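You operate a simulated robot arm through the tools that you are given. There is no shell and no other tool.

You are at the controls of a simulated robot arm. One attempt, no reset.

TASK
Wind bobbin 62 on the grey machine and fit it in the case.
Fine: wind it full; power off while you fit it; close the slide plate, then switch on again.
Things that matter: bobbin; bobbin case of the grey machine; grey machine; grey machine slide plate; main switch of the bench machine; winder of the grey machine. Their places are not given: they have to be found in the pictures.

The check looks at the end state, three seconds after you hand in, the way a careful person would. Anything else that was tipped, shoved, dropped, spilled or broken makes it a failure.

THE ROBOT
A 6-joint arm with a two-finger gripper, fixed in place. Base frame: the origin is on the floor under the middle of its stand, x ahead of it, y to its left, z up. Readings come in m, rad, newtons and seconds.
It reaches about 1.572 m from its shoulder. Its first joint turns from -2.897 to 2.897 rad. Payload 2.45 kg.
Tool frame: the origin (TCP) lies between the finger pads and is the grasp point; the fingertips stand 0.02 m ahead of it; z points along the fingers, y is the line along which they close. The gripper opens to 0.14 m; its body begins 0.168 m behind the TCP.
Orientation is told as [roll, pitch, yaw] about the base's x, y, z axes, in that order, counted from this pose: with the fingers straight down and closing along the base's y, the tool's x points along the base's -x, its y along +y and its z along -z.

THE INTERFACE
- The arm moves only by the tool drive_tool. Its argument "increments" is one flat list of numbers, 7 for each row, row after row: the turn, a rotation vector about the base's x, y, z in units of 45 degrees (1.0 is 45 degrees), then the shift along the base's x, y, z in units of 400 mm (1.0 is 400 mm), then the opening, from 0 (shut) to 1 (fully open). In form: [wx, wy, wz, dx, dy, dz, jaw, wx, wy, wz, dx, dy, dz, jaw, ...]. A call has 1 to 20 rows; each row is the pose to reach, as a shift and turn from the pose commanded when the call began. A call with a number of a shift or a turn outside -1 to 1 is refused whole. Rows are played at 5 a second. More than 0.05 m and 0.15 rad between two rows, or a gripper value outside its range, and nothing of the call is played. A pose out of reach is approached as far as the arm can. The call stops where the force on the tool passes 90 N (or 10 N more than at its start, if that is more) or the arm is blocked; 0.2 s more then pass. The fingers move at their own pace (about 0.045 m/s each) and stop on an object; they squeeze with about 42 N. The grip force told is the motor's: it shows also when the fingers shut on nothing. Time passes only in rows, and 0.2 s behind the last, so rows that repeat a pose let the fingers close. The reply holds the time, the measured pose of the TCP, the force on the tool along the base axes, the opening and the grip force, in the units named above and with some noise, with the torque about the TCP (base axes, N m) and any sound that the robot's microphone picked up.
- Cameras (640 x 400 px; columns grow to the right, rows downward): "scene" is fixed at [0.0497, -0.4997, 1.3497]; the picture's right is [0.46, -0.89, 0.00], its down [-0.17, -0.09, -0.98] and it looks along [0.87, 0.45, -0.19] (base axes); focal length 311 px, centre (320, 200). "wrist" rides on the gripper at [0.078, 0.011, -0.209] in the tool frame; the picture's right is [-0.14, 0.99, 0.00], its down [-0.92, -0.13, -0.37] and it looks along [-0.37, -0.05, 0.93] (tool axes); focal length 280 px, centre (320, 200).
- camera(camera): a new picture of that camera. No time passes.
- probe_pixels(camera, pixels): for up to 12 pixels [column, row] of the newest picture of that camera ("zoom" is the newest enlarged one), the place [x, y, z] in the base frame of the surface seen there, good to about 0.002 m. No time passes.
- close_up(camera, box): a new picture of the part [left, top, right, bottom] of that camera's present view, enlarged. No time passes.
- hand_in(): hands the job in; it is judged then, once.

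Open the gripper and draw the arm clear of the work before you hand the job in, unless the task says otherwise.

The tools are called after ">>>" by a JSON object that holds its "op" and its "data". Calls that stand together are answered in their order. drive_tool: Moves the arm, as the interface text tells. Its arguments: {"type":"object","properties":{"increments":{"type":"array"}},"required":["increments"]} The other tools are called the same way: camera (camera) takes a picture; probe_pixels (camera, pixels) gives the place of the surface under pixels of a picture; close_up (camera, box) takes an enlarged picture of a part of a camera's view; hand_in () hands the job in.

At the start:

```text
t: 0.0
eef_pos: [0.6879, 0.0327, 1.354]
tool_rot: [-0.001, 0.002, -0.001]
wrist_force: [0.4, -0.1, 0.1]
ft_torque: [-0.04, 0.0, 0.0]
grip_width: 0.1399
grip_force: 0.0
```

scene: 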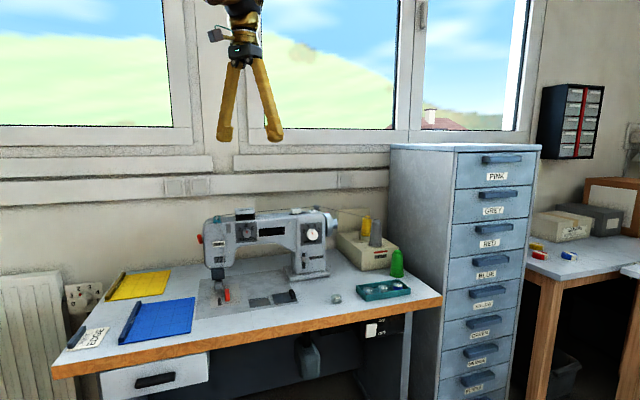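
wrist: 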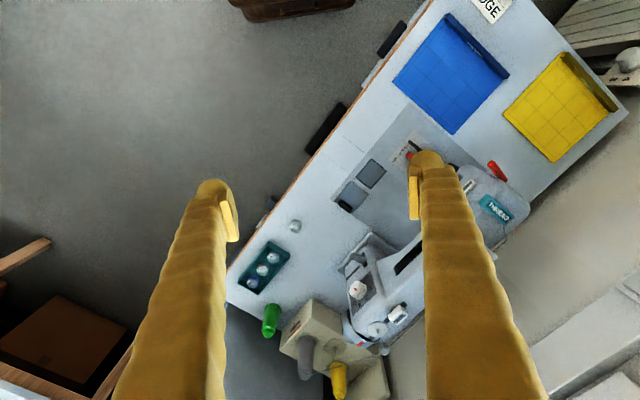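

The scene shows the machine around (265,245), a bobbin tray near (385,288), and a small item at (335,298). I'll take enlarged views to identify everything.

>>> {"op": "close_up", "data": {"camera": "scene", "box": [190, 190, 350, 320]}}

>>> {"op": "close_up", "data": {"camera": "scene", "box": [310, 200, 450, 350]}}

>>> {"op": "close_up", "data": {"camera": "wrist", "box": [220, 120, 440, 400]}}

```text
3.08 times, centred on (270, 255) of scene
```

zoom: 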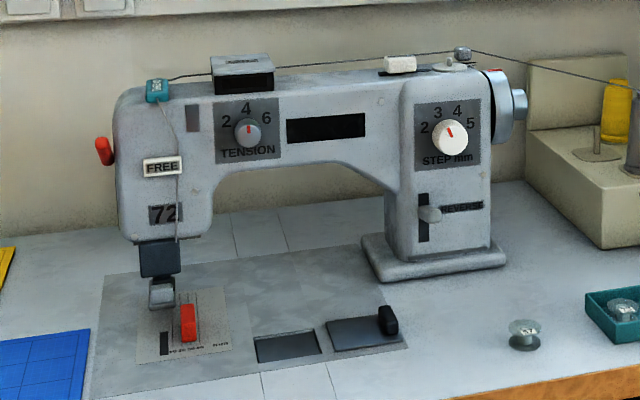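

```text
2.67 times, centred on (380, 275) of scene
```

zoom: 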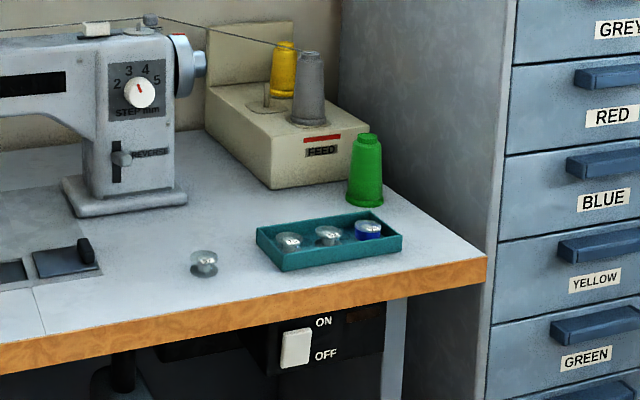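

```text
1.43 times, centred on (330, 260) of wrist
```

zoom: 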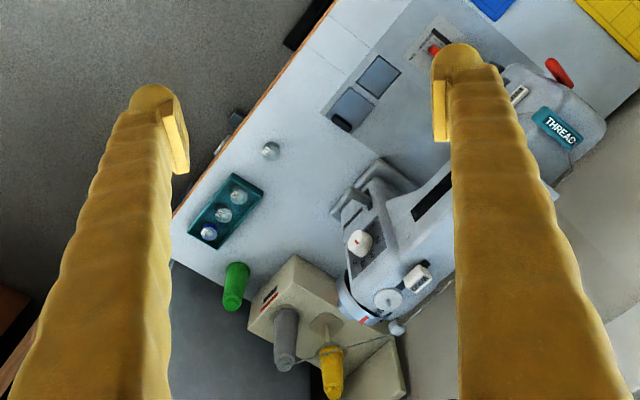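

Four bobbins are visible: a loose one near (335,298) and three in the tray. I'll zoom in to read labels.

>>> {"op": "close_up", "data": {"camera": "scene", "box": [320, 285, 352, 305]}}

>>> {"op": "close_up", "data": {"camera": "scene", "box": [355, 270, 415, 307]}}

>>> {"op": "close_up", "data": {"camera": "scene", "box": [285, 195, 349, 235]}}

>>> {"op": "close_up", "data": {"camera": "scene", "box": [210, 270, 306, 330]}}

>>> {"op": "close_up", "data": {"camera": "scene", "box": [350, 310, 414, 350]}}

>>> {"op": "close_up", "data": {"camera": "wrist", "box": [330, 250, 426, 360]}}

>>> {"op": "close_up", "data": {"camera": "wrist", "box": [230, 200, 330, 300]}}

```text
16.00 times, centred on (336, 295) of scene
```

zoom: 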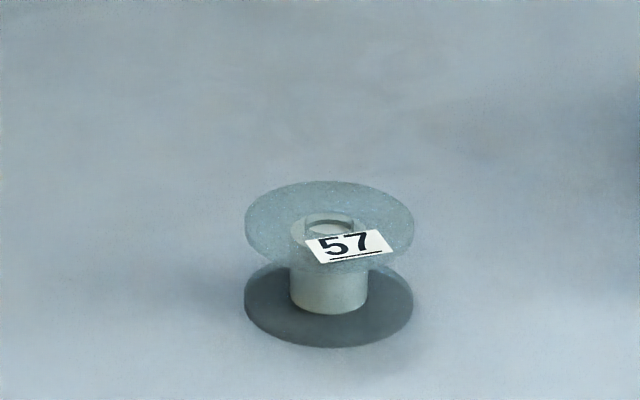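

```text
10.67 times, centred on (385, 288) of scene
```

zoom: 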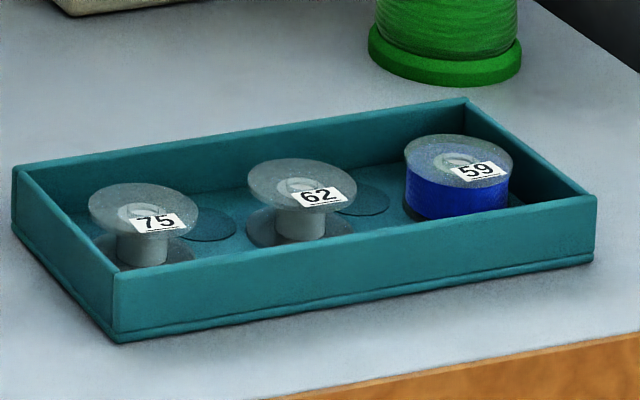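

```text
10.00 times, centred on (317, 215) of scene
```

zoom: 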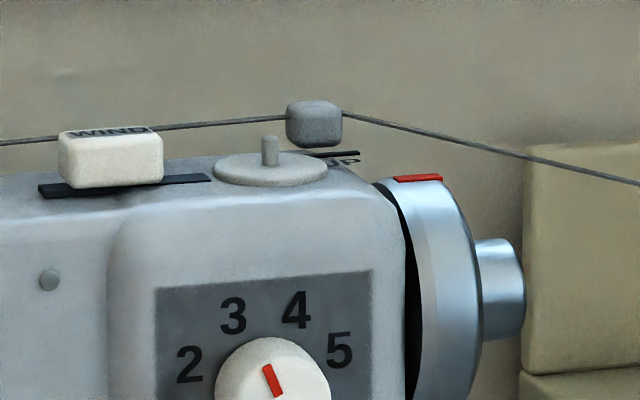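

```text
6.67 times, centred on (258, 300) of scene
```

zoom: 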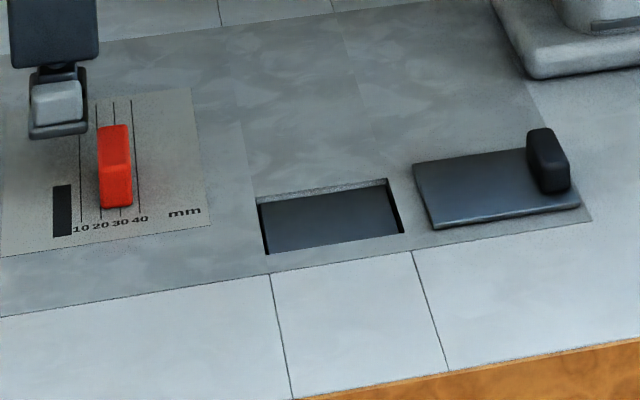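

```text
10.00 times, centred on (382, 330) of scene
```

zoom: 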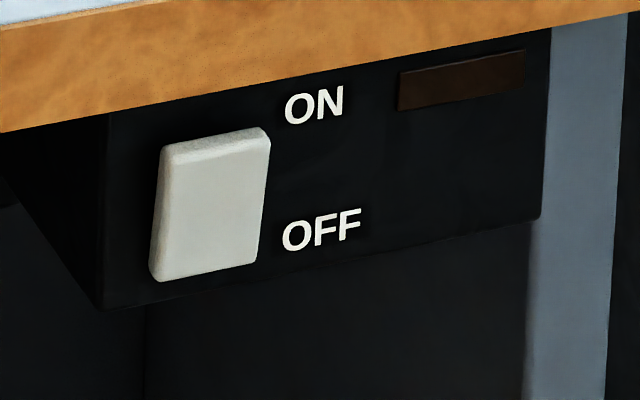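

```text
3.64 times, centred on (378, 305) of wrist
```

zoom: 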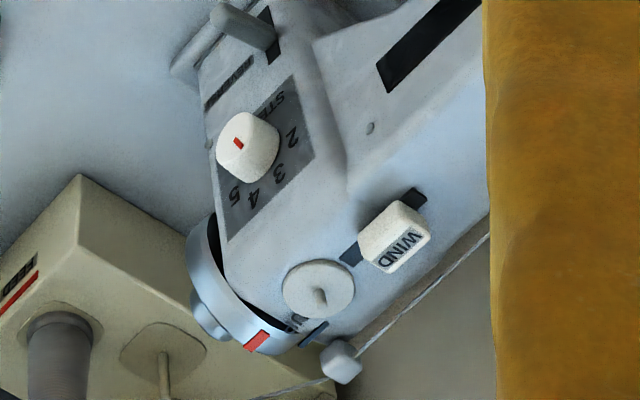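

```text
4.00 times, centred on (280, 250) of wrist
```

zoom: 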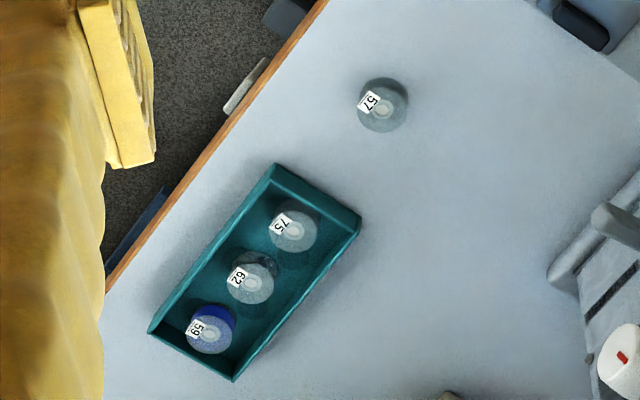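

The target bobbin 62 sits in the middle of the tray; the winder spindle is on top at about (312,211), the WIND slider at (295,211), and the open bobbin recess at (256,298). I'll probe 3D positions of these.

>>> {"op": "camera", "data": {"camera": "scene"}}

>>> {"op": "camera", "data": {"camera": "wrist"}}

>>> {"op": "close_up", "data": {"camera": "scene", "box": [355, 270, 415, 307]}}

>>> {"op": "probe_pixels", "data": {"camera": "zoom", "pixels": [[290, 190], [260, 180], [318, 196], [300, 165], [140, 215], [460, 160], [100, 330], [20, 175], [465, 100], [590, 200], [210, 225], [450, 330]]}}

>>> {"op": "close_up", "data": {"camera": "scene", "box": [285, 195, 349, 235]}}

>>> {"op": "probe_pixels", "data": {"camera": "zoom", "pixels": [[269, 140], [269, 160], [270, 172], [225, 170], [315, 170], [110, 160], [105, 130], [60, 190], [200, 178], [314, 120], [330, 153], [415, 180]]}}

>>> {"op": "close_up", "data": {"camera": "scene", "box": [210, 270, 306, 330]}}

>>> {"op": "probe_pixels", "data": {"camera": "zoom", "pixels": [[330, 220], [258, 200], [386, 180], [405, 232], [268, 254], [415, 165], [435, 225], [580, 205], [545, 140], [550, 180], [527, 150], [500, 190]]}}

```text
taken
```

scene: 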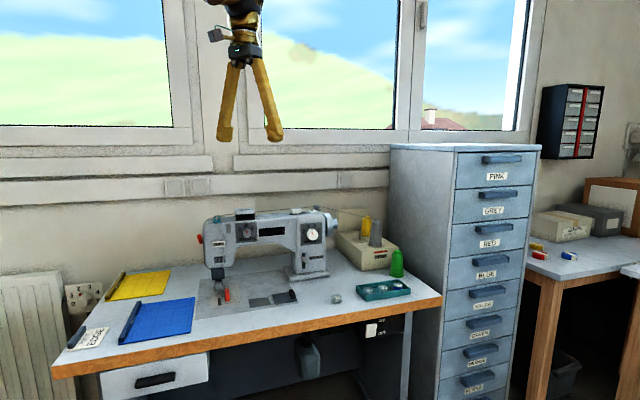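

```text
taken
```

wrist: 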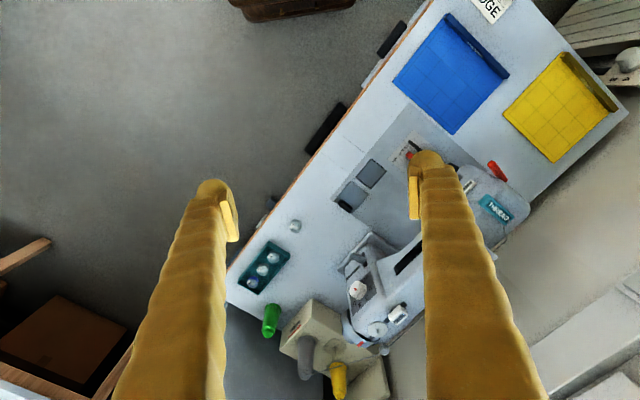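

```text
10.67 times, centred on (385, 288) of scene
```

zoom: 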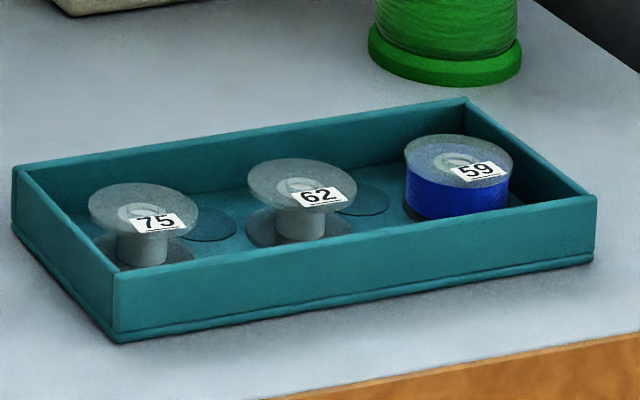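

```text
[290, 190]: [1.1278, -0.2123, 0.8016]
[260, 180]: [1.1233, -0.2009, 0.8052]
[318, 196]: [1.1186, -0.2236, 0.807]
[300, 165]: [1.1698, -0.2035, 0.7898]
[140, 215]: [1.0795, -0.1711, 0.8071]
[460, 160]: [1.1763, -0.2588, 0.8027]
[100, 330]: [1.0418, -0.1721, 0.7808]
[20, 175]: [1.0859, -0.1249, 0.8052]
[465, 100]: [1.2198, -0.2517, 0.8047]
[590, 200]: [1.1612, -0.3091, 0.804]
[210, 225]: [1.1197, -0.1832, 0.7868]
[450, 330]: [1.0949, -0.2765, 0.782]
```

```text
10.00 times, centred on (317, 215) of scene
```

zoom: 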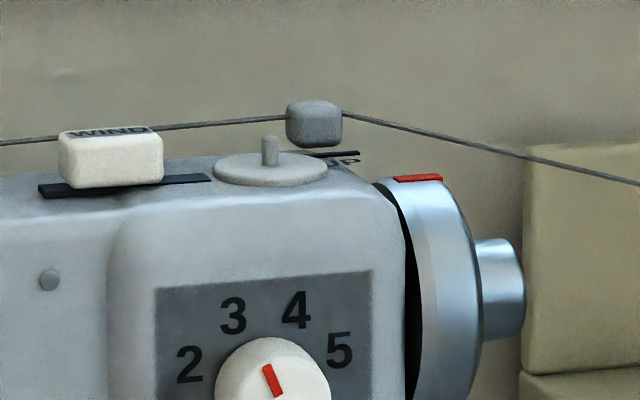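

```text
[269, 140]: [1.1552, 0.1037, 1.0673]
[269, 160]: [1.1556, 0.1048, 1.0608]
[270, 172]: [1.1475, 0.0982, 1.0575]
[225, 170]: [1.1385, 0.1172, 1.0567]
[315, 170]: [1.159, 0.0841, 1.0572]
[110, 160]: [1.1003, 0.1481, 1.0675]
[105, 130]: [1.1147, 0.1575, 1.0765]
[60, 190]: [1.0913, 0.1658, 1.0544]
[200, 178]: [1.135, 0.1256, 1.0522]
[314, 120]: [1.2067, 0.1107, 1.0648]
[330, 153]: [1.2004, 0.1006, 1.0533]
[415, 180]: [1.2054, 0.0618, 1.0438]
```

```text
6.67 times, centred on (258, 300) of scene
```

zoom: 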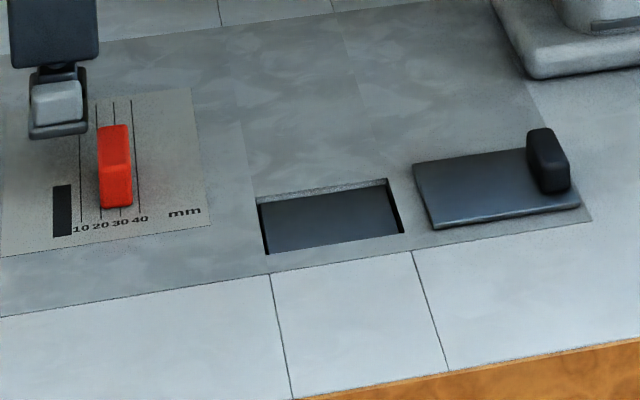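

```text
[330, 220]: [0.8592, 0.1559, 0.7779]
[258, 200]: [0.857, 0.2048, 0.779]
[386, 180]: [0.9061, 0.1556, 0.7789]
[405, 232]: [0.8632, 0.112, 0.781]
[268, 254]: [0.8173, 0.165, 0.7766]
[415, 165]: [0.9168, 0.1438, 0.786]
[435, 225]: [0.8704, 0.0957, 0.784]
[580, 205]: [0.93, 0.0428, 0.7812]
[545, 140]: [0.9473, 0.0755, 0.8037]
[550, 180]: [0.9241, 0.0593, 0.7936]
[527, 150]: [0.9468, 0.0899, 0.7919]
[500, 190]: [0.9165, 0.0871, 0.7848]
```

Let me look at the same regions from the wrist camera, which views from above.

>>> {"op": "close_up", "data": {"camera": "wrist", "box": [325, 130, 425, 220]}}

>>> {"op": "probe_pixels", "data": {"camera": "wrist", "pixels": [[372, 173], [353, 194], [345, 205], [268, 268], [294, 226], [377, 328], [398, 312], [245, 240], [290, 245], [227, 300], [340, 100], [397, 60]]}}

>>> {"op": "close_up", "data": {"camera": "wrist", "box": [435, 150, 535, 240]}}

>>> {"op": "close_up", "data": {"camera": "wrist", "box": [350, 290, 420, 350]}}

```text
4.44 times, centred on (375, 175) of wrist
```

zoom: 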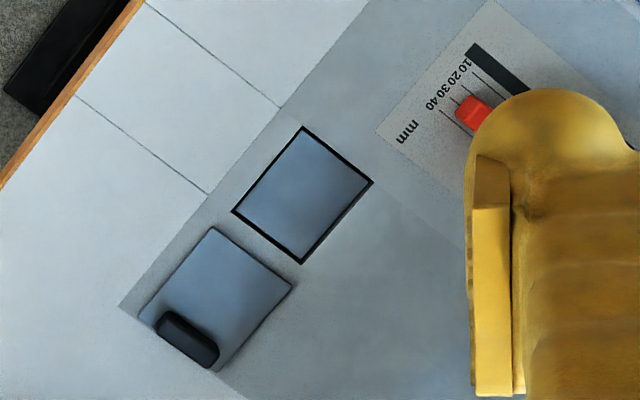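

```text
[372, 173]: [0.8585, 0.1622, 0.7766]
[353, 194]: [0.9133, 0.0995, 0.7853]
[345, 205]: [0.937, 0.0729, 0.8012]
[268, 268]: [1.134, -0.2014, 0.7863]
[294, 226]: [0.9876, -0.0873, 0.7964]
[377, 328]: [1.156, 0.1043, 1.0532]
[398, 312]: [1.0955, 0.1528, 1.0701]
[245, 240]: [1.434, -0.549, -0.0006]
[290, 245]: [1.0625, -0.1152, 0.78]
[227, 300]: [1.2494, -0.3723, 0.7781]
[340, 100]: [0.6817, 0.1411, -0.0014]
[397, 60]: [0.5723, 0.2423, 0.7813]
```

```text
4.44 times, centred on (485, 195) of wrist
```

zoom: 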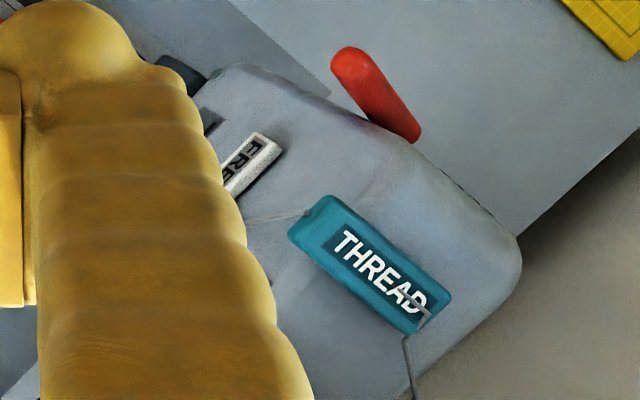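

```text
6.67 times, centred on (385, 320) of wrist
```

zoom: 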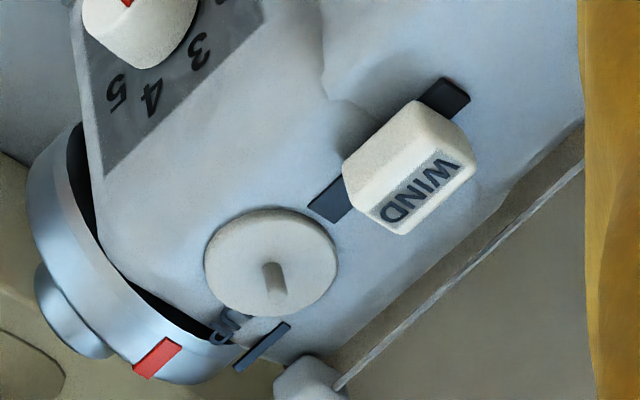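

The recess floor probes at z≈0.777 versus the bed at 0.781. I'll look closer at the recess, head and main switch.

>>> {"op": "close_up", "data": {"camera": "scene", "box": [195, 200, 275, 250]}}

>>> {"op": "close_up", "data": {"camera": "scene", "box": [240, 285, 304, 325]}}

>>> {"op": "probe_pixels", "data": {"camera": "zoom", "pixels": [[85, 75], [100, 105], [100, 140], [160, 100], [220, 100], [250, 60], [150, 50], [150, 40], [60, 150], [270, 130], [300, 80], [420, 20]]}}

>>> {"op": "close_up", "data": {"camera": "scene", "box": [350, 310, 414, 350]}}

>>> {"op": "probe_pixels", "data": {"camera": "zoom", "pixels": [[215, 140], [215, 160], [210, 200], [205, 240], [200, 270], [165, 210], [255, 200], [340, 150], [340, 200], [450, 80], [240, 60], [120, 200]]}}

```text
8.00 times, centred on (235, 225) of scene
```

zoom: 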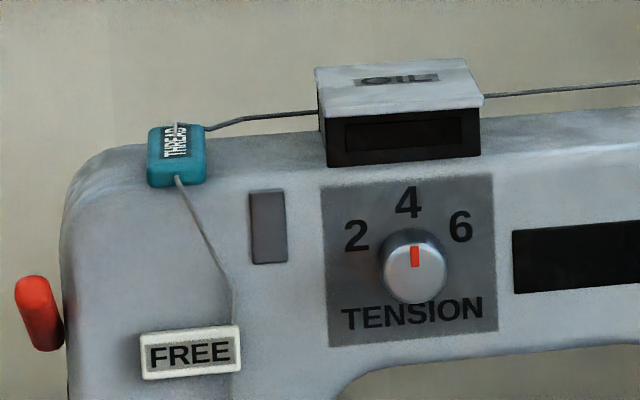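

```text
10.00 times, centred on (272, 305) of scene
```

zoom: 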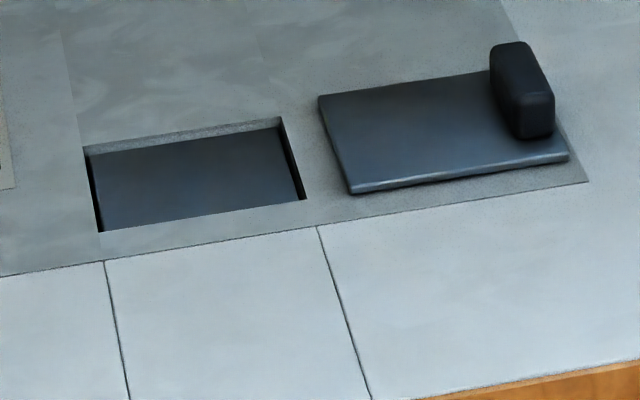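

```text
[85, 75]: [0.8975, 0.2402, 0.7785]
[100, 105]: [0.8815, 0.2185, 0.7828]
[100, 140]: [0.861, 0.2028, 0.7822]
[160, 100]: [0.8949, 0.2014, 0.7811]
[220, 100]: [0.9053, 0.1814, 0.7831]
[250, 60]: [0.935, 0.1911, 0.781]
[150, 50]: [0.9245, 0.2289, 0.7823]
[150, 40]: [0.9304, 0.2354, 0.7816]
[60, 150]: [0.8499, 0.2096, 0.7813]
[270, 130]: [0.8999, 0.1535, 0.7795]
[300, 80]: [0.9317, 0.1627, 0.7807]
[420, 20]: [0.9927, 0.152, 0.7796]
```

```text
10.00 times, centred on (382, 330) of scene
```

zoom: 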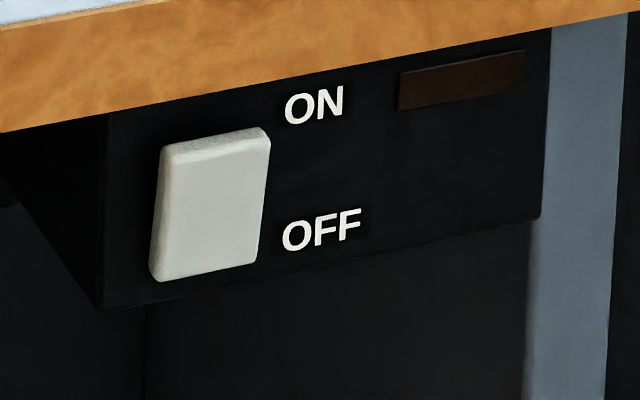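

```text
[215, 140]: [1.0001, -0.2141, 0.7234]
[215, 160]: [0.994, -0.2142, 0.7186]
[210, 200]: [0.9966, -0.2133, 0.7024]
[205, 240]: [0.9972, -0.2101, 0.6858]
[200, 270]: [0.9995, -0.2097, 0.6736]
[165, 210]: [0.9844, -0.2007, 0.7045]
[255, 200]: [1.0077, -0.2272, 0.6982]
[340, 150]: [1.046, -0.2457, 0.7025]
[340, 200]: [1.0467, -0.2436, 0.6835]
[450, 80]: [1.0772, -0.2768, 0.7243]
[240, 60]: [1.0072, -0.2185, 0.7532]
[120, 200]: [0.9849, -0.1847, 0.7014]
```

The rocker's top protrudes (p·n −0.507 vs −0.514 at the bottom) and the lamp is dark, so the power is presently off. I'll inspect the gripper finger shape and then move for closer views.

>>> {"op": "close_up", "data": {"camera": "scene", "box": [190, 50, 310, 150]}}

>>> {"op": "probe_pixels", "data": {"camera": "scene", "pixels": [[227, 136], [273, 136], [221, 125], [233, 125], [268, 120], [280, 125], [232, 70], [257, 62], [244, 50]]}}

>>> {"op": "close_up", "data": {"camera": "wrist", "box": [180, 160, 250, 260]}}

```text
4.00 times, centred on (250, 100) of scene
```

zoom: 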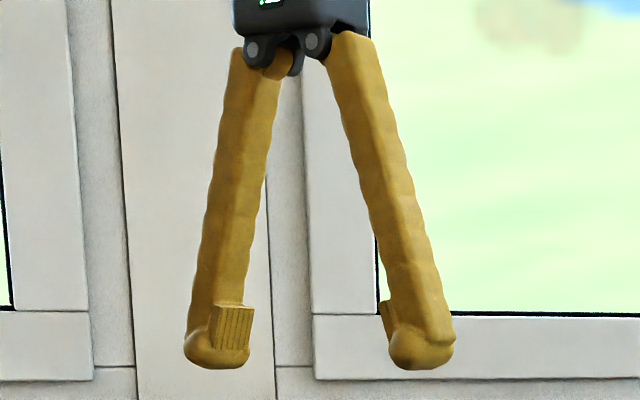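

```text
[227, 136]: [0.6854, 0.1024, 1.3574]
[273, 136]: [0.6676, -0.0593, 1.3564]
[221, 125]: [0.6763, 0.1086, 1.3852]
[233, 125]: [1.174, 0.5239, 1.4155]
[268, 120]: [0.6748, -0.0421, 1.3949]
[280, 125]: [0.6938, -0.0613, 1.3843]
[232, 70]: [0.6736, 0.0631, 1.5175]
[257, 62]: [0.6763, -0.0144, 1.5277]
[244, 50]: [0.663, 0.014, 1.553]
```

```text
4.00 times, centred on (215, 210) of wrist
```

zoom: 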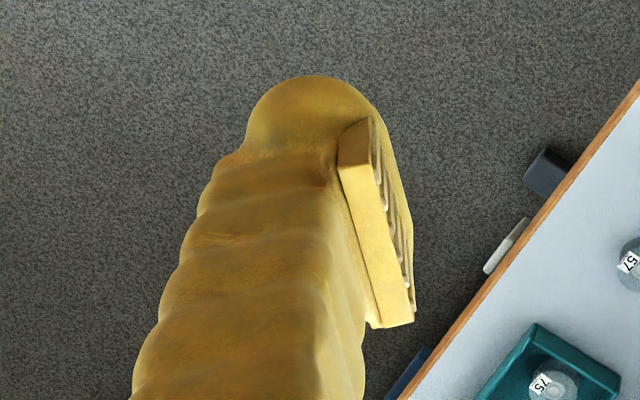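

The pads are thick with rounded tips, so I need close views of finger shape and the work. I'll move toward the bed with a yaw aligning the tool to the table, partly closing the jaw to see its shape.

>>> {"op": "drive_tool", "data": {"increments": [0, 0, 0.129, 0.033, 0.031, -0.091, 0.9, 0, 0, 0.257, 0.066, 0.062, -0.181, 0.8, 0, 0, 0.386, 0.099, 0.093, -0.272, 0.7, 0, 0, 0.514, 0.131, 0.124, -0.363, 0.6, 0, 0, 0.643, 0.164, 0.155, -0.454, 0.5, 0, 0, 0.771, 0.197, 0.186, -0.544, 0.4, 0, 0, 0.9, 0.23, 0.2175, -0.635, 0.4, 0, 0, 0.9, 0.23, 0.2175, -0.635, 0.4]}}

>>> {"op": "camera", "data": {"camera": "wrist"}}

>>> {"op": "camera", "data": {"camera": "scene"}}

```text
t: 1.8
eef_pos: [0.7807, 0.1182, 1.1017]
tool_rot: [-0.001, 0.002, 0.709]
wrist_force: [-0.1, -0.6, 0.2]
ft_torque: [-0.03, 0.02, -0.01]
grip_width: 0.056
grip_force: 0.0
```

```text
taken
```

wrist: 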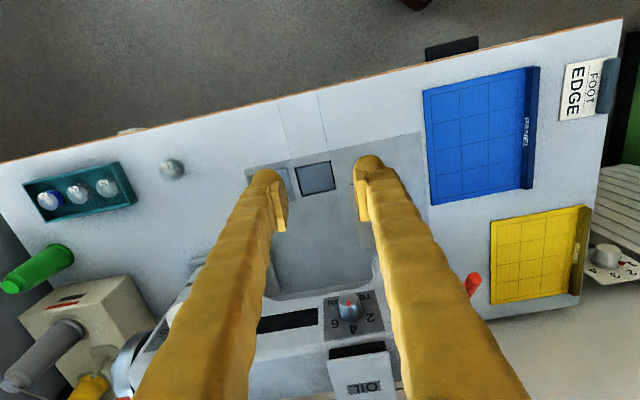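

```text
taken
```

scene: 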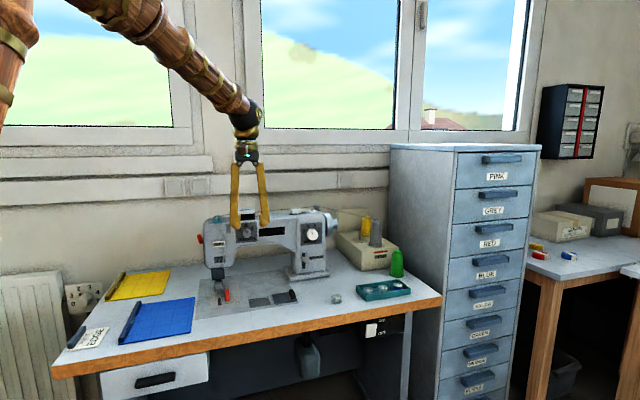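

The recess shows at (317,177) in the wrist view. I'll zoom on it and on the finger tips.

>>> {"op": "close_up", "data": {"camera": "wrist", "box": [240, 140, 400, 240]}}

>>> {"op": "close_up", "data": {"camera": "wrist", "box": [290, 155, 345, 200]}}

>>> {"op": "probe_pixels", "data": {"camera": "wrist", "pixels": [[305, 172], [325, 172], [317, 180], [310, 188], [325, 188], [300, 195], [330, 162], [285, 180], [290, 172], [317, 197], [350, 180], [316, 215]]}}

>>> {"op": "close_up", "data": {"camera": "scene", "box": [205, 130, 285, 250]}}

```text
4.00 times, centred on (320, 190) of wrist
```

zoom: 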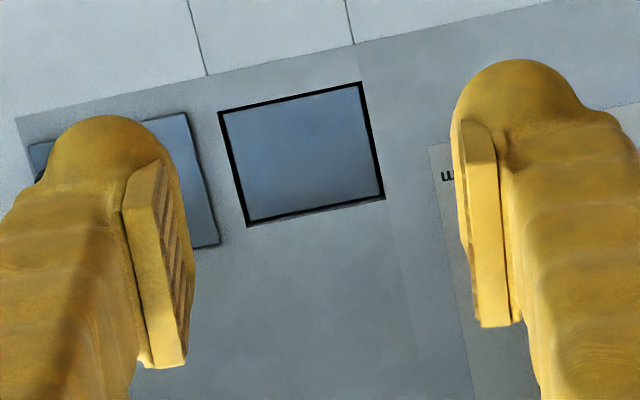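

```text
8.89 times, centred on (318, 178) of wrist
```

zoom: 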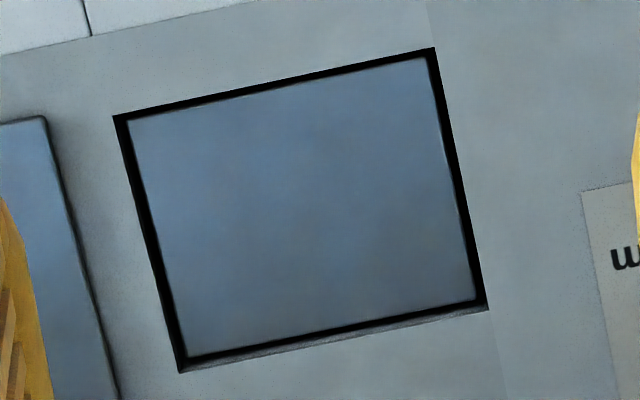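

```text
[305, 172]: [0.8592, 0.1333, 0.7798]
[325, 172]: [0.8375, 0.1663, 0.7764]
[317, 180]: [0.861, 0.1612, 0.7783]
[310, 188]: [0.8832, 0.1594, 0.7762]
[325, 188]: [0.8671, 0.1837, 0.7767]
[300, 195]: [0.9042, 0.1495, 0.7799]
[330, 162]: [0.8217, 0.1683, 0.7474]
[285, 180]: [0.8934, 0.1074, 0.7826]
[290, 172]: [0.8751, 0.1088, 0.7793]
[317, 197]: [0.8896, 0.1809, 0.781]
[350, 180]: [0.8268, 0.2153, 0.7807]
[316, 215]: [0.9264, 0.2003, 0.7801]
```

```text
3.33 times, centred on (245, 190) of scene
```

zoom: 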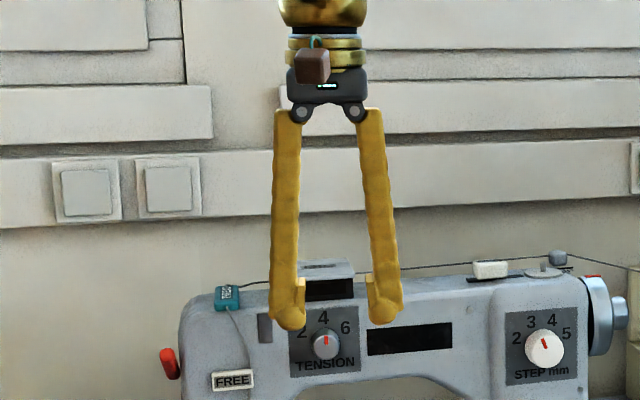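

The hole has a 4 mm dark gap around an inset at z≈0.777, so I need a closer look. I'll lower the camera over it with the jaw wide open, keeping the tips about 5 cm above the bed.

>>> {"op": "drive_tool", "data": {"increments": [0, 0, 0.026, 0.024, 0.011, -0.105, 0.9, 0, 0, 0.053, 0.048, 0.022, -0.211, 0.9, 0, 0, 0.08, 0.072, 0.033, -0.316, 0.9, 0, 0, 0.106, 0.096, 0.045, -0.421, 0.9, 0, 0, 0.133, 0.119, 0.056, -0.527, 0.9, 0, 0, 0.159, 0.143, 0.067, -0.632, 0.9, 0, 0, 0.159, 0.143, 0.067, -0.632, 0.9, 0, 0, 0.159, 0.143, 0.067, -0.632, 0.9]}}

>>> {"op": "camera", "data": {"camera": "wrist"}}

>>> {"op": "camera", "data": {"camera": "scene"}}

```text
t: 3.6
eef_pos: [0.8411, 0.1448, 0.8451]
tool_rot: [-0.002, -0.001, 0.833]
wrist_force: [0.4, -0.4, 0.6]
ft_torque: [0.0, 0.05, 0.0]
grip_width: 0.126
grip_force: 0.0
```

```text
taken
```

wrist: 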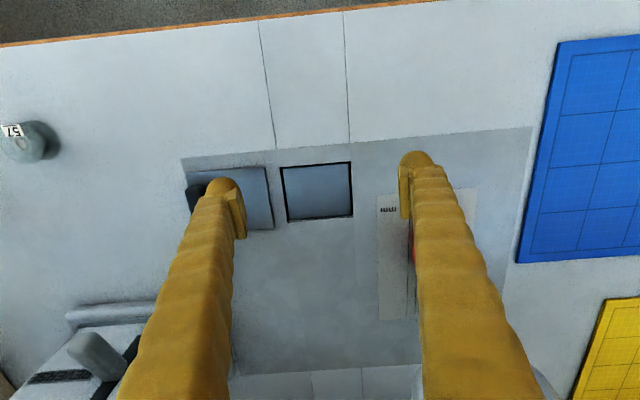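

```text
taken
```

scene: 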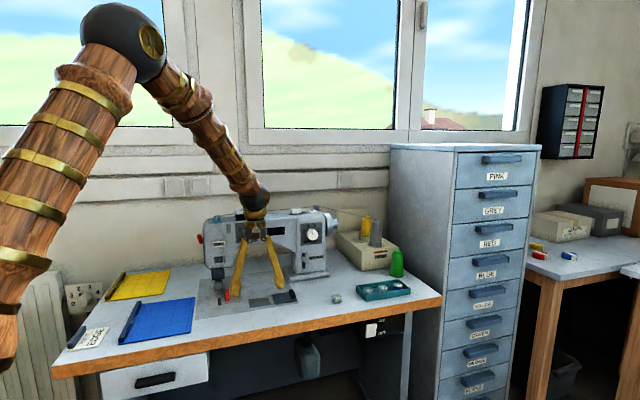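

The yaw is aligned. I'll zoom on the hole and plate and probe the gap depths.

>>> {"op": "close_up", "data": {"camera": "wrist", "box": [180, 145, 380, 245]}}

>>> {"op": "close_up", "data": {"camera": "wrist", "box": [270, 150, 366, 230]}}

>>> {"op": "probe_pixels", "data": {"camera": "zoom", "pixels": [[300, 200], [120, 180], [520, 180], [300, 110], [300, 330], [84, 200], [90, 250], [540, 200], [300, 95], [300, 350], [30, 200], [590, 200]]}}

>>> {"op": "probe_pixels", "data": {"camera": "wrist", "pixels": [[245, 180], [260, 200], [262, 170], [245, 172], [268, 225], [225, 172], [200, 175], [190, 190], [193, 200], [197, 188], [189, 184], [275, 205]]}}

```text
3.20 times, centred on (280, 195) of wrist
```

zoom: 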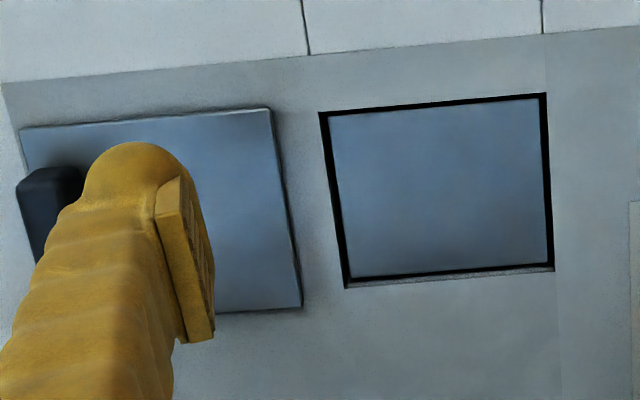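

```text
5.00 times, centred on (318, 190) of wrist
```

zoom: 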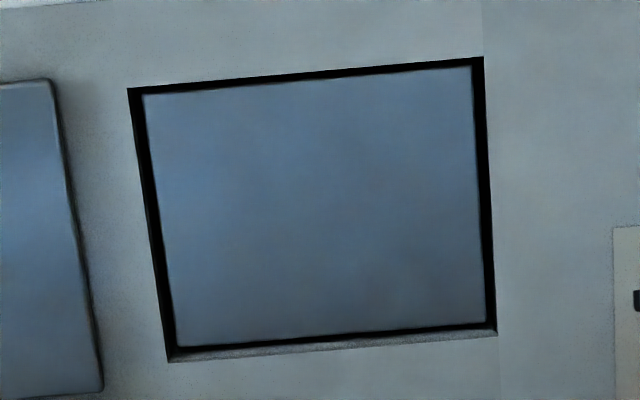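

```text
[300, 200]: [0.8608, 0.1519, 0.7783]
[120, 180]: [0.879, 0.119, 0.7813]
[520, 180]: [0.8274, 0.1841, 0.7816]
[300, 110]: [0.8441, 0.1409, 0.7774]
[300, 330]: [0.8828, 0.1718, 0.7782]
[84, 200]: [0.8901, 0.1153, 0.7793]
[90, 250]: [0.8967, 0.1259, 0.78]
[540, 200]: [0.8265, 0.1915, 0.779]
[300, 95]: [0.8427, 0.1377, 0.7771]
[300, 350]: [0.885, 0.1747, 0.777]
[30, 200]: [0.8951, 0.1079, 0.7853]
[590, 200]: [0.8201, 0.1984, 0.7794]
```

```text
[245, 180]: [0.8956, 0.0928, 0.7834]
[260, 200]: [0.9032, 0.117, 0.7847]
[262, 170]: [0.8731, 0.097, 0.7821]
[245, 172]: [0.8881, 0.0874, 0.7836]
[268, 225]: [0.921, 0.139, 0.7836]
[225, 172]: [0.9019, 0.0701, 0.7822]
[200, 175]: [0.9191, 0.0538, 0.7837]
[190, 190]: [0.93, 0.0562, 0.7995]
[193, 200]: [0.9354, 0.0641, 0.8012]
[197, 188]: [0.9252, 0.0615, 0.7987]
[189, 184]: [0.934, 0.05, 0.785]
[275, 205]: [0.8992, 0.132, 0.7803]
```

I'll zoom strongly into the gap around the inset to see what lies beneath.

>>> {"op": "close_up", "data": {"camera": "wrist", "box": [276, 160, 308, 180]}}

>>> {"op": "close_up", "data": {"camera": "wrist", "box": [336, 155, 368, 175]}}

>>> {"op": "probe_pixels", "data": {"camera": "zoom", "pixels": [[300, 160], [310, 250], [280, 140], [200, 160], [100, 170], [318, 300], [320, 380], [305, 200]]}}

>>> {"op": "close_up", "data": {"camera": "wrist", "box": [276, 205, 308, 225]}}

>>> {"op": "probe_pixels", "data": {"camera": "zoom", "pixels": [[210, 200], [215, 100], [230, 280], [300, 260], [400, 250], [300, 300], [500, 280], [220, 240], [190, 100], [200, 150]]}}

```text
16.00 times, centred on (292, 170) of wrist
```

zoom: 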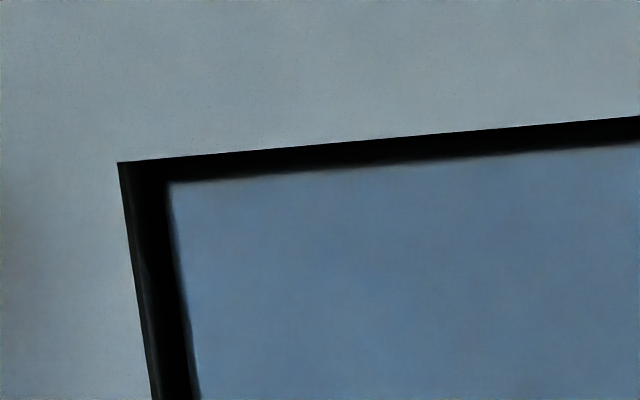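

```text
16.00 times, centred on (352, 165) of wrist
```

zoom: 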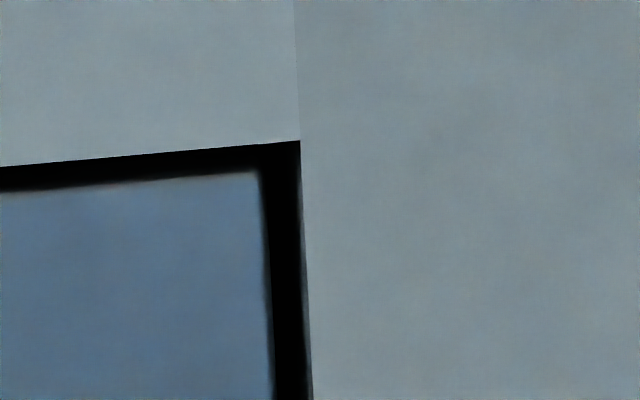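

```text
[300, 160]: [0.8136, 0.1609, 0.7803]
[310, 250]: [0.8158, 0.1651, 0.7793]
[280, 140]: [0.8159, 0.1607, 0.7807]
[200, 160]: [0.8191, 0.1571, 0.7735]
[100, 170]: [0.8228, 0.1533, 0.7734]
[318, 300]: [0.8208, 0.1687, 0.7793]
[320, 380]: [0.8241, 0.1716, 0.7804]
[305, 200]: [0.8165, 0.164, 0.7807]
```

```text
16.00 times, centred on (292, 215) of wrist
```

zoom: 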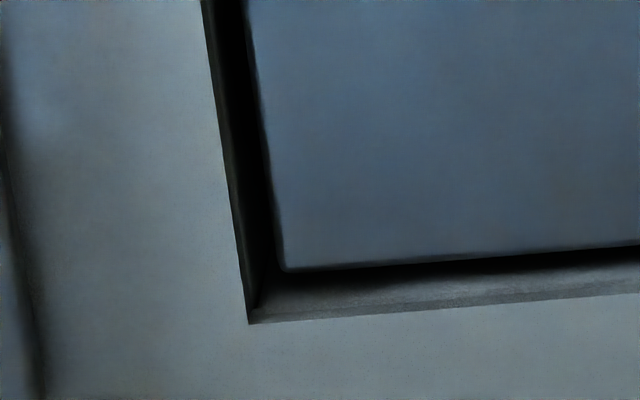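

```text
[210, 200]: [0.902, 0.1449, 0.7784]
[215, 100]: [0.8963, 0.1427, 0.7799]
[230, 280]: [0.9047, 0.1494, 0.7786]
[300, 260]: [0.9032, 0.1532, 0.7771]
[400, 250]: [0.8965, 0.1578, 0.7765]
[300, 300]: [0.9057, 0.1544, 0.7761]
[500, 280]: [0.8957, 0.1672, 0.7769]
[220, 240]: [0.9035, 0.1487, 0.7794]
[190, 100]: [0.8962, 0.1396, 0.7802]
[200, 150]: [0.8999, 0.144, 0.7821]
```

The inset seems to be a separate plate sunk into a deep hole. I'll look at the knob plate from the scene camera once more at high zoom to see how it sits on the bed.

>>> {"op": "close_up", "data": {"camera": "scene", "box": [264, 285, 304, 310]}}

>>> {"op": "close_up", "data": {"camera": "scene", "box": [244, 288, 276, 308]}}

>>> {"op": "close_up", "data": {"camera": "scene", "box": [205, 255, 253, 310]}}

```text
16.00 times, centred on (284, 298) of scene
```

zoom: 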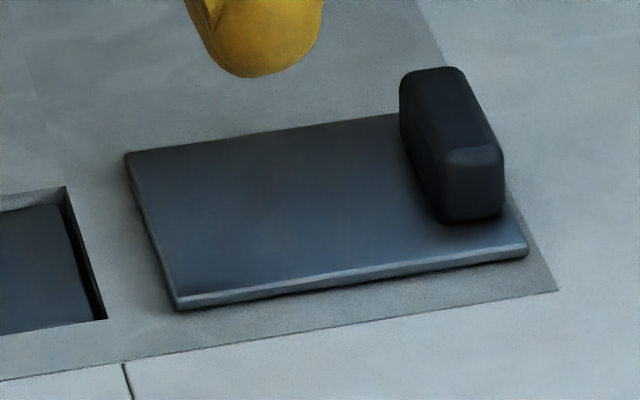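

```text
16.00 times, centred on (260, 298) of scene
```

zoom: 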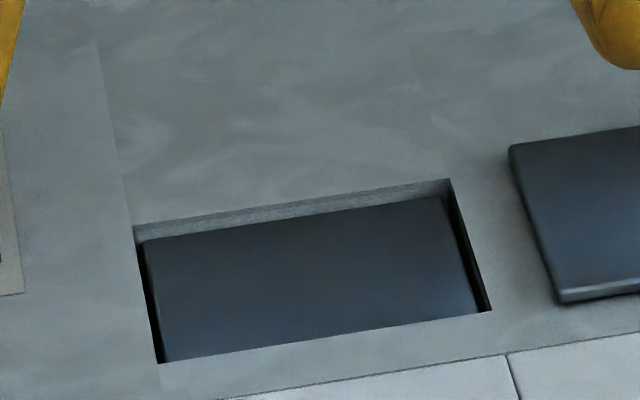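

```text
7.27 times, centred on (229, 282) of scene
```

zoom: 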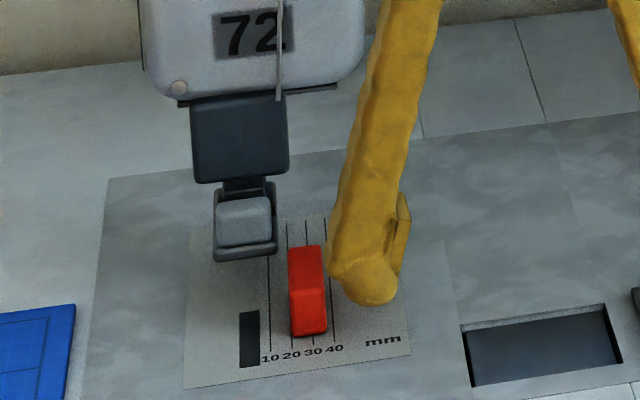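

The table-top seams run to the hole corners, so the case must be within that hole. To get the table's exact orientation, I'll probe edge points and the knob in the current wrist view.

>>> {"op": "probe_pixels", "data": {"camera": "wrist", "pixels": [[10, 49], [110, 38], [210, 26], [310, 14], [410, 5], [182, 160], [530, 127], [283, 167], [350, 162], [353, 217], [287, 222], [30, 140]]}}

>>> {"op": "close_up", "data": {"camera": "wrist", "box": [176, 160, 240, 240]}}

```text
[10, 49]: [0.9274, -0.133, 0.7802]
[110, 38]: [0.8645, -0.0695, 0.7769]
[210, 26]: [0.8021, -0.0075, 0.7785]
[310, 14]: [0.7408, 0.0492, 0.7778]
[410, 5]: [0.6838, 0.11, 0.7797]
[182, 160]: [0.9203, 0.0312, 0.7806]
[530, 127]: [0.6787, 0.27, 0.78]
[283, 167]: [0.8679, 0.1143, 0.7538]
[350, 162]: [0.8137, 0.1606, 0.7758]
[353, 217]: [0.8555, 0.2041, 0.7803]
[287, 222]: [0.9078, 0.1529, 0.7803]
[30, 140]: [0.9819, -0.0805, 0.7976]
```

```text
5.00 times, centred on (208, 200) of wrist
```

zoom: 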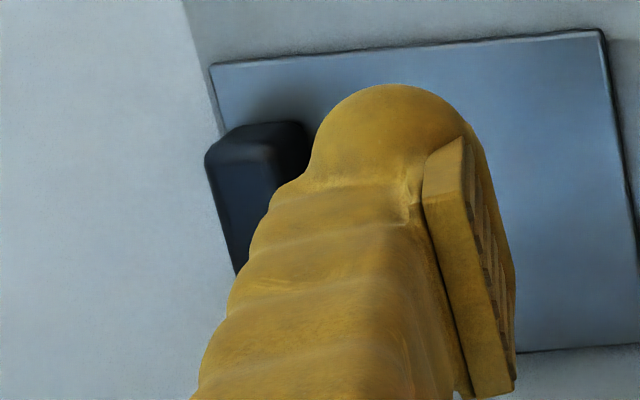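

The table front edge runs at exactly −45°, so table axes are u=(0.707,−0.707) and m=(0.707,0.707). Before approaching the knob plate, I'll probe the machine's front protrusions.

>>> {"op": "camera", "data": {"camera": "scene"}}

>>> {"op": "probe_pixels", "data": {"camera": "scene", "pixels": [[313, 235], [300, 260], [298, 242], [287, 276], [330, 272], [310, 278], [252, 232], [222, 250], [219, 284], [226, 295], [228, 240], [245, 214]]}}

```text
taken
```

scene: 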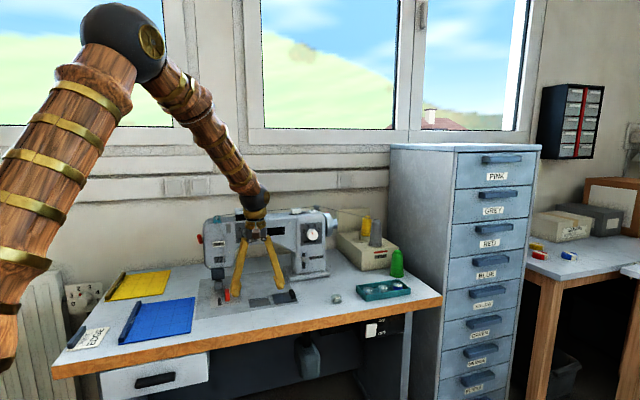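

```text
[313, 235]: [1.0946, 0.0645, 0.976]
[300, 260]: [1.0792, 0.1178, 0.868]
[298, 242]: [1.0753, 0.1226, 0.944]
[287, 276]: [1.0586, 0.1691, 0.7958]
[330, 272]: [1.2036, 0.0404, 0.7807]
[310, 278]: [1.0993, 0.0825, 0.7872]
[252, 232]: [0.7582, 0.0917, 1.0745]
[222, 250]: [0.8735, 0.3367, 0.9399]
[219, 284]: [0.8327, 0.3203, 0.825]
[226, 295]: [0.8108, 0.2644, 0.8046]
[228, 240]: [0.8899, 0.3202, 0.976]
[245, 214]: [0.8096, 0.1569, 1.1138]
```

Machine front protrusions begin at t≈0.81, leaving room. I'll align yaw to 45°, move above the plate knob at about (0.941,0.073), lower so pads straddle it, and close gently on it.

>>> {"op": "drive_tool", "data": {"increments": [0, 0, -0.02, 0.087, -0.061, 0, 0.5, 0, 0, -0.04, 0.173, -0.123, 0, 0.5, 0, 0, -0.061, 0.26, -0.184, 0, 0.5, 0, 0, -0.061, 0.26, -0.184, -0.04, 0.5, 0, 0, -0.061, 0.26, -0.184, -0.075, 0.5, 0, 0, -0.061, 0.26, -0.184, -0.085, 0.5]}}

>>> {"op": "camera", "data": {"camera": "wrist"}}

>>> {"op": "close_up", "data": {"camera": "scene", "box": [240, 230, 340, 320]}}

```text
t: 5.0
eef_pos: [0.9422, 0.073, 0.8122]
tool_rot: [0.0, 0.001, 0.783]
wrist_force: [-0.2, 0.4, -1.0]
ft_torque: [-0.02, -0.02, -0.01]
grip_width: 0.0702
grip_force: 0.0
```

```text
taken
```

wrist: 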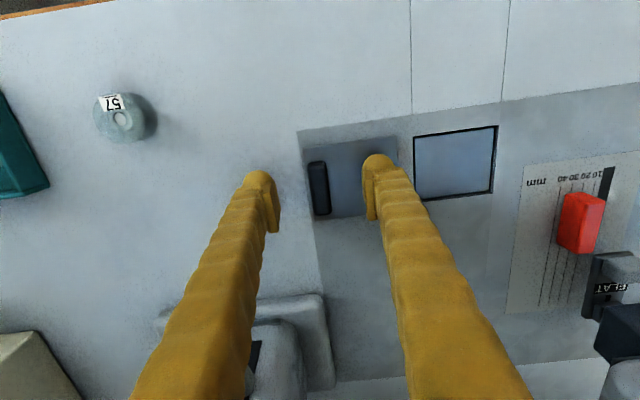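

```text
4.44 times, centred on (290, 275) of scene
```

zoom: 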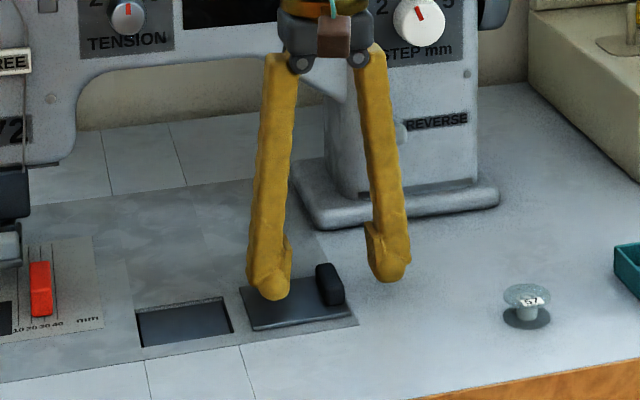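

Fingers straddle the knob (320,188). I'll close on it and see the width and forces.

>>> {"op": "drive_tool", "data": {"increments": [0, 0, 0, 0, 0, 0, 0.05, 0, 0, 0, 0, 0, 0, 0.05, 0, 0, 0, 0, 0, 0, 0.05, 0, 0, 0, 0, 0, 0, 0.05, 0, 0, 0, 0, 0, 0, 0.05]}}

>>> {"op": "close_up", "data": {"camera": "scene", "box": [240, 230, 340, 320]}}

>>> {"op": "camera", "data": {"camera": "wrist"}}

```text
t: 6.2
eef_pos: [0.9431, 0.074, 0.8139]
tool_rot: [0.001, -0.002, 0.783]
wrist_force: [0.0, 0.6, -1.5]
ft_torque: [0.03, 0.0, 0.04]
grip_width: 0.015
grip_force: 39.4
```

```text
4.44 times, centred on (290, 275) of scene
```

zoom: 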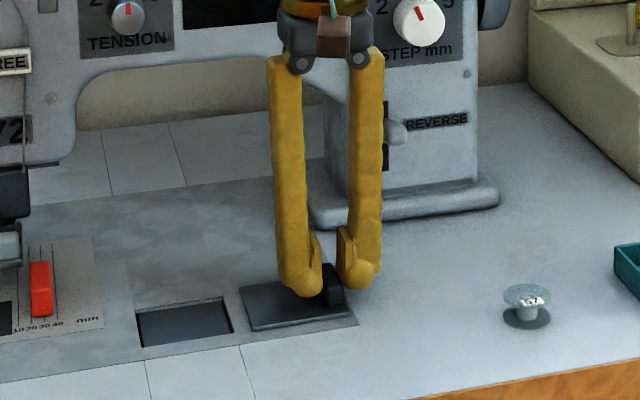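

```text
taken
```

wrist: 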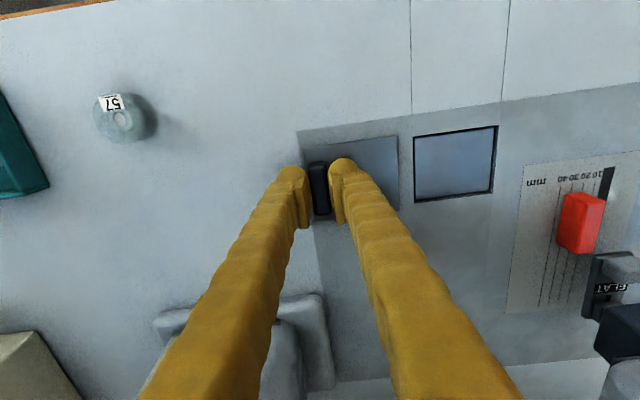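

The knob is held at 15 mm width. I'll try sliding it 20 mm to the left (toward the hole), watching force.

>>> {"op": "drive_tool", "data": {"increments": [0, 0, 0, -0.0088, 0.0088, 0, 0.05, 0, 0, 0, -0.0177, 0.0177, 0, 0.05, 0, 0, 0, -0.0265, 0.0265, 0, 0.05, 0, 0, 0, -0.0354, 0.0354, 0, 0.05]}}

>>> {"op": "camera", "data": {"camera": "wrist"}}

>>> {"op": "close_up", "data": {"camera": "scene", "box": [240, 230, 340, 320]}}

```text
t: 7.2
eef_pos: [0.9291, 0.0864, 0.8118]
tool_rot: [0.0, 0.0, 0.783]
wrist_force: [3.8, 4.0, 1.4]
ft_torque: [0.29, -0.32, 0.09]
grip_width: 0.0148
grip_force: 40.9
```

```text
taken
```

wrist: 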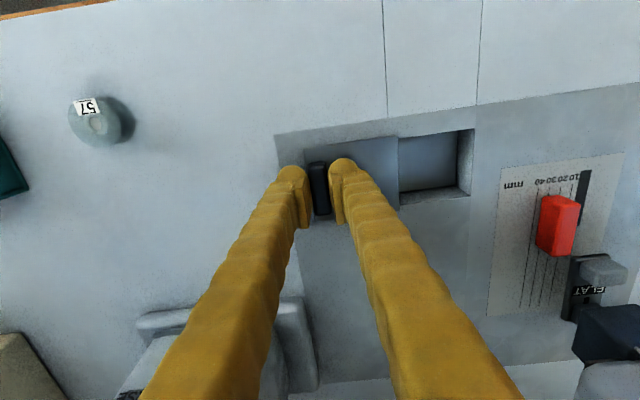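

```text
4.44 times, centred on (290, 275) of scene
```

zoom: 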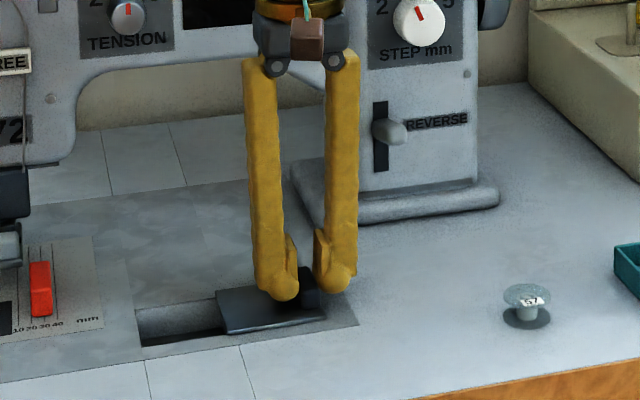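

Sliding left lowers the inset: it is a lifting bobbin case that drops as the plate closes. I'll zoom in on the hole now and then reopen the plate.

>>> {"op": "close_up", "data": {"camera": "wrist", "box": [380, 115, 490, 205]}}

>>> {"op": "probe_pixels", "data": {"camera": "wrist", "pixels": [[415, 150], [430, 160], [445, 170], [420, 180], [450, 150], [440, 145]]}}

>>> {"op": "close_up", "data": {"camera": "scene", "box": [244, 288, 292, 312]}}

```text
4.44 times, centred on (435, 160) of wrist
```

zoom: 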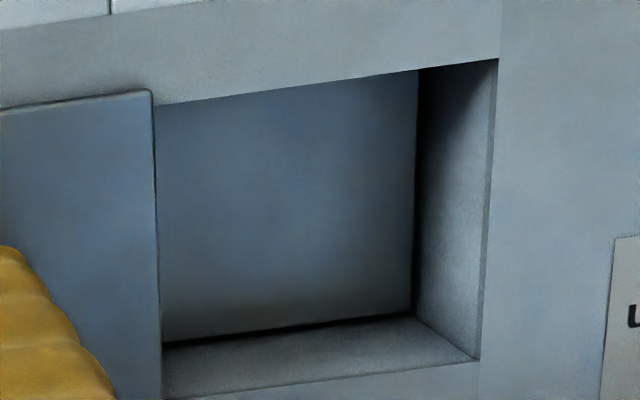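

```text
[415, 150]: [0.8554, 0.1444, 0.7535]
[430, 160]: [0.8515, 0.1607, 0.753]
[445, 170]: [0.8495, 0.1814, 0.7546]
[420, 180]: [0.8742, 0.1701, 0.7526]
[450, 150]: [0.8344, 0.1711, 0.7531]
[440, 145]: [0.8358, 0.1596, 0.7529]
```

```text
13.33 times, centred on (268, 300) of scene
```

zoom: 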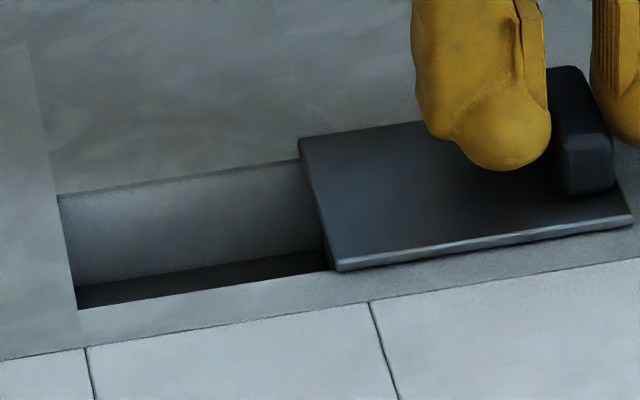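

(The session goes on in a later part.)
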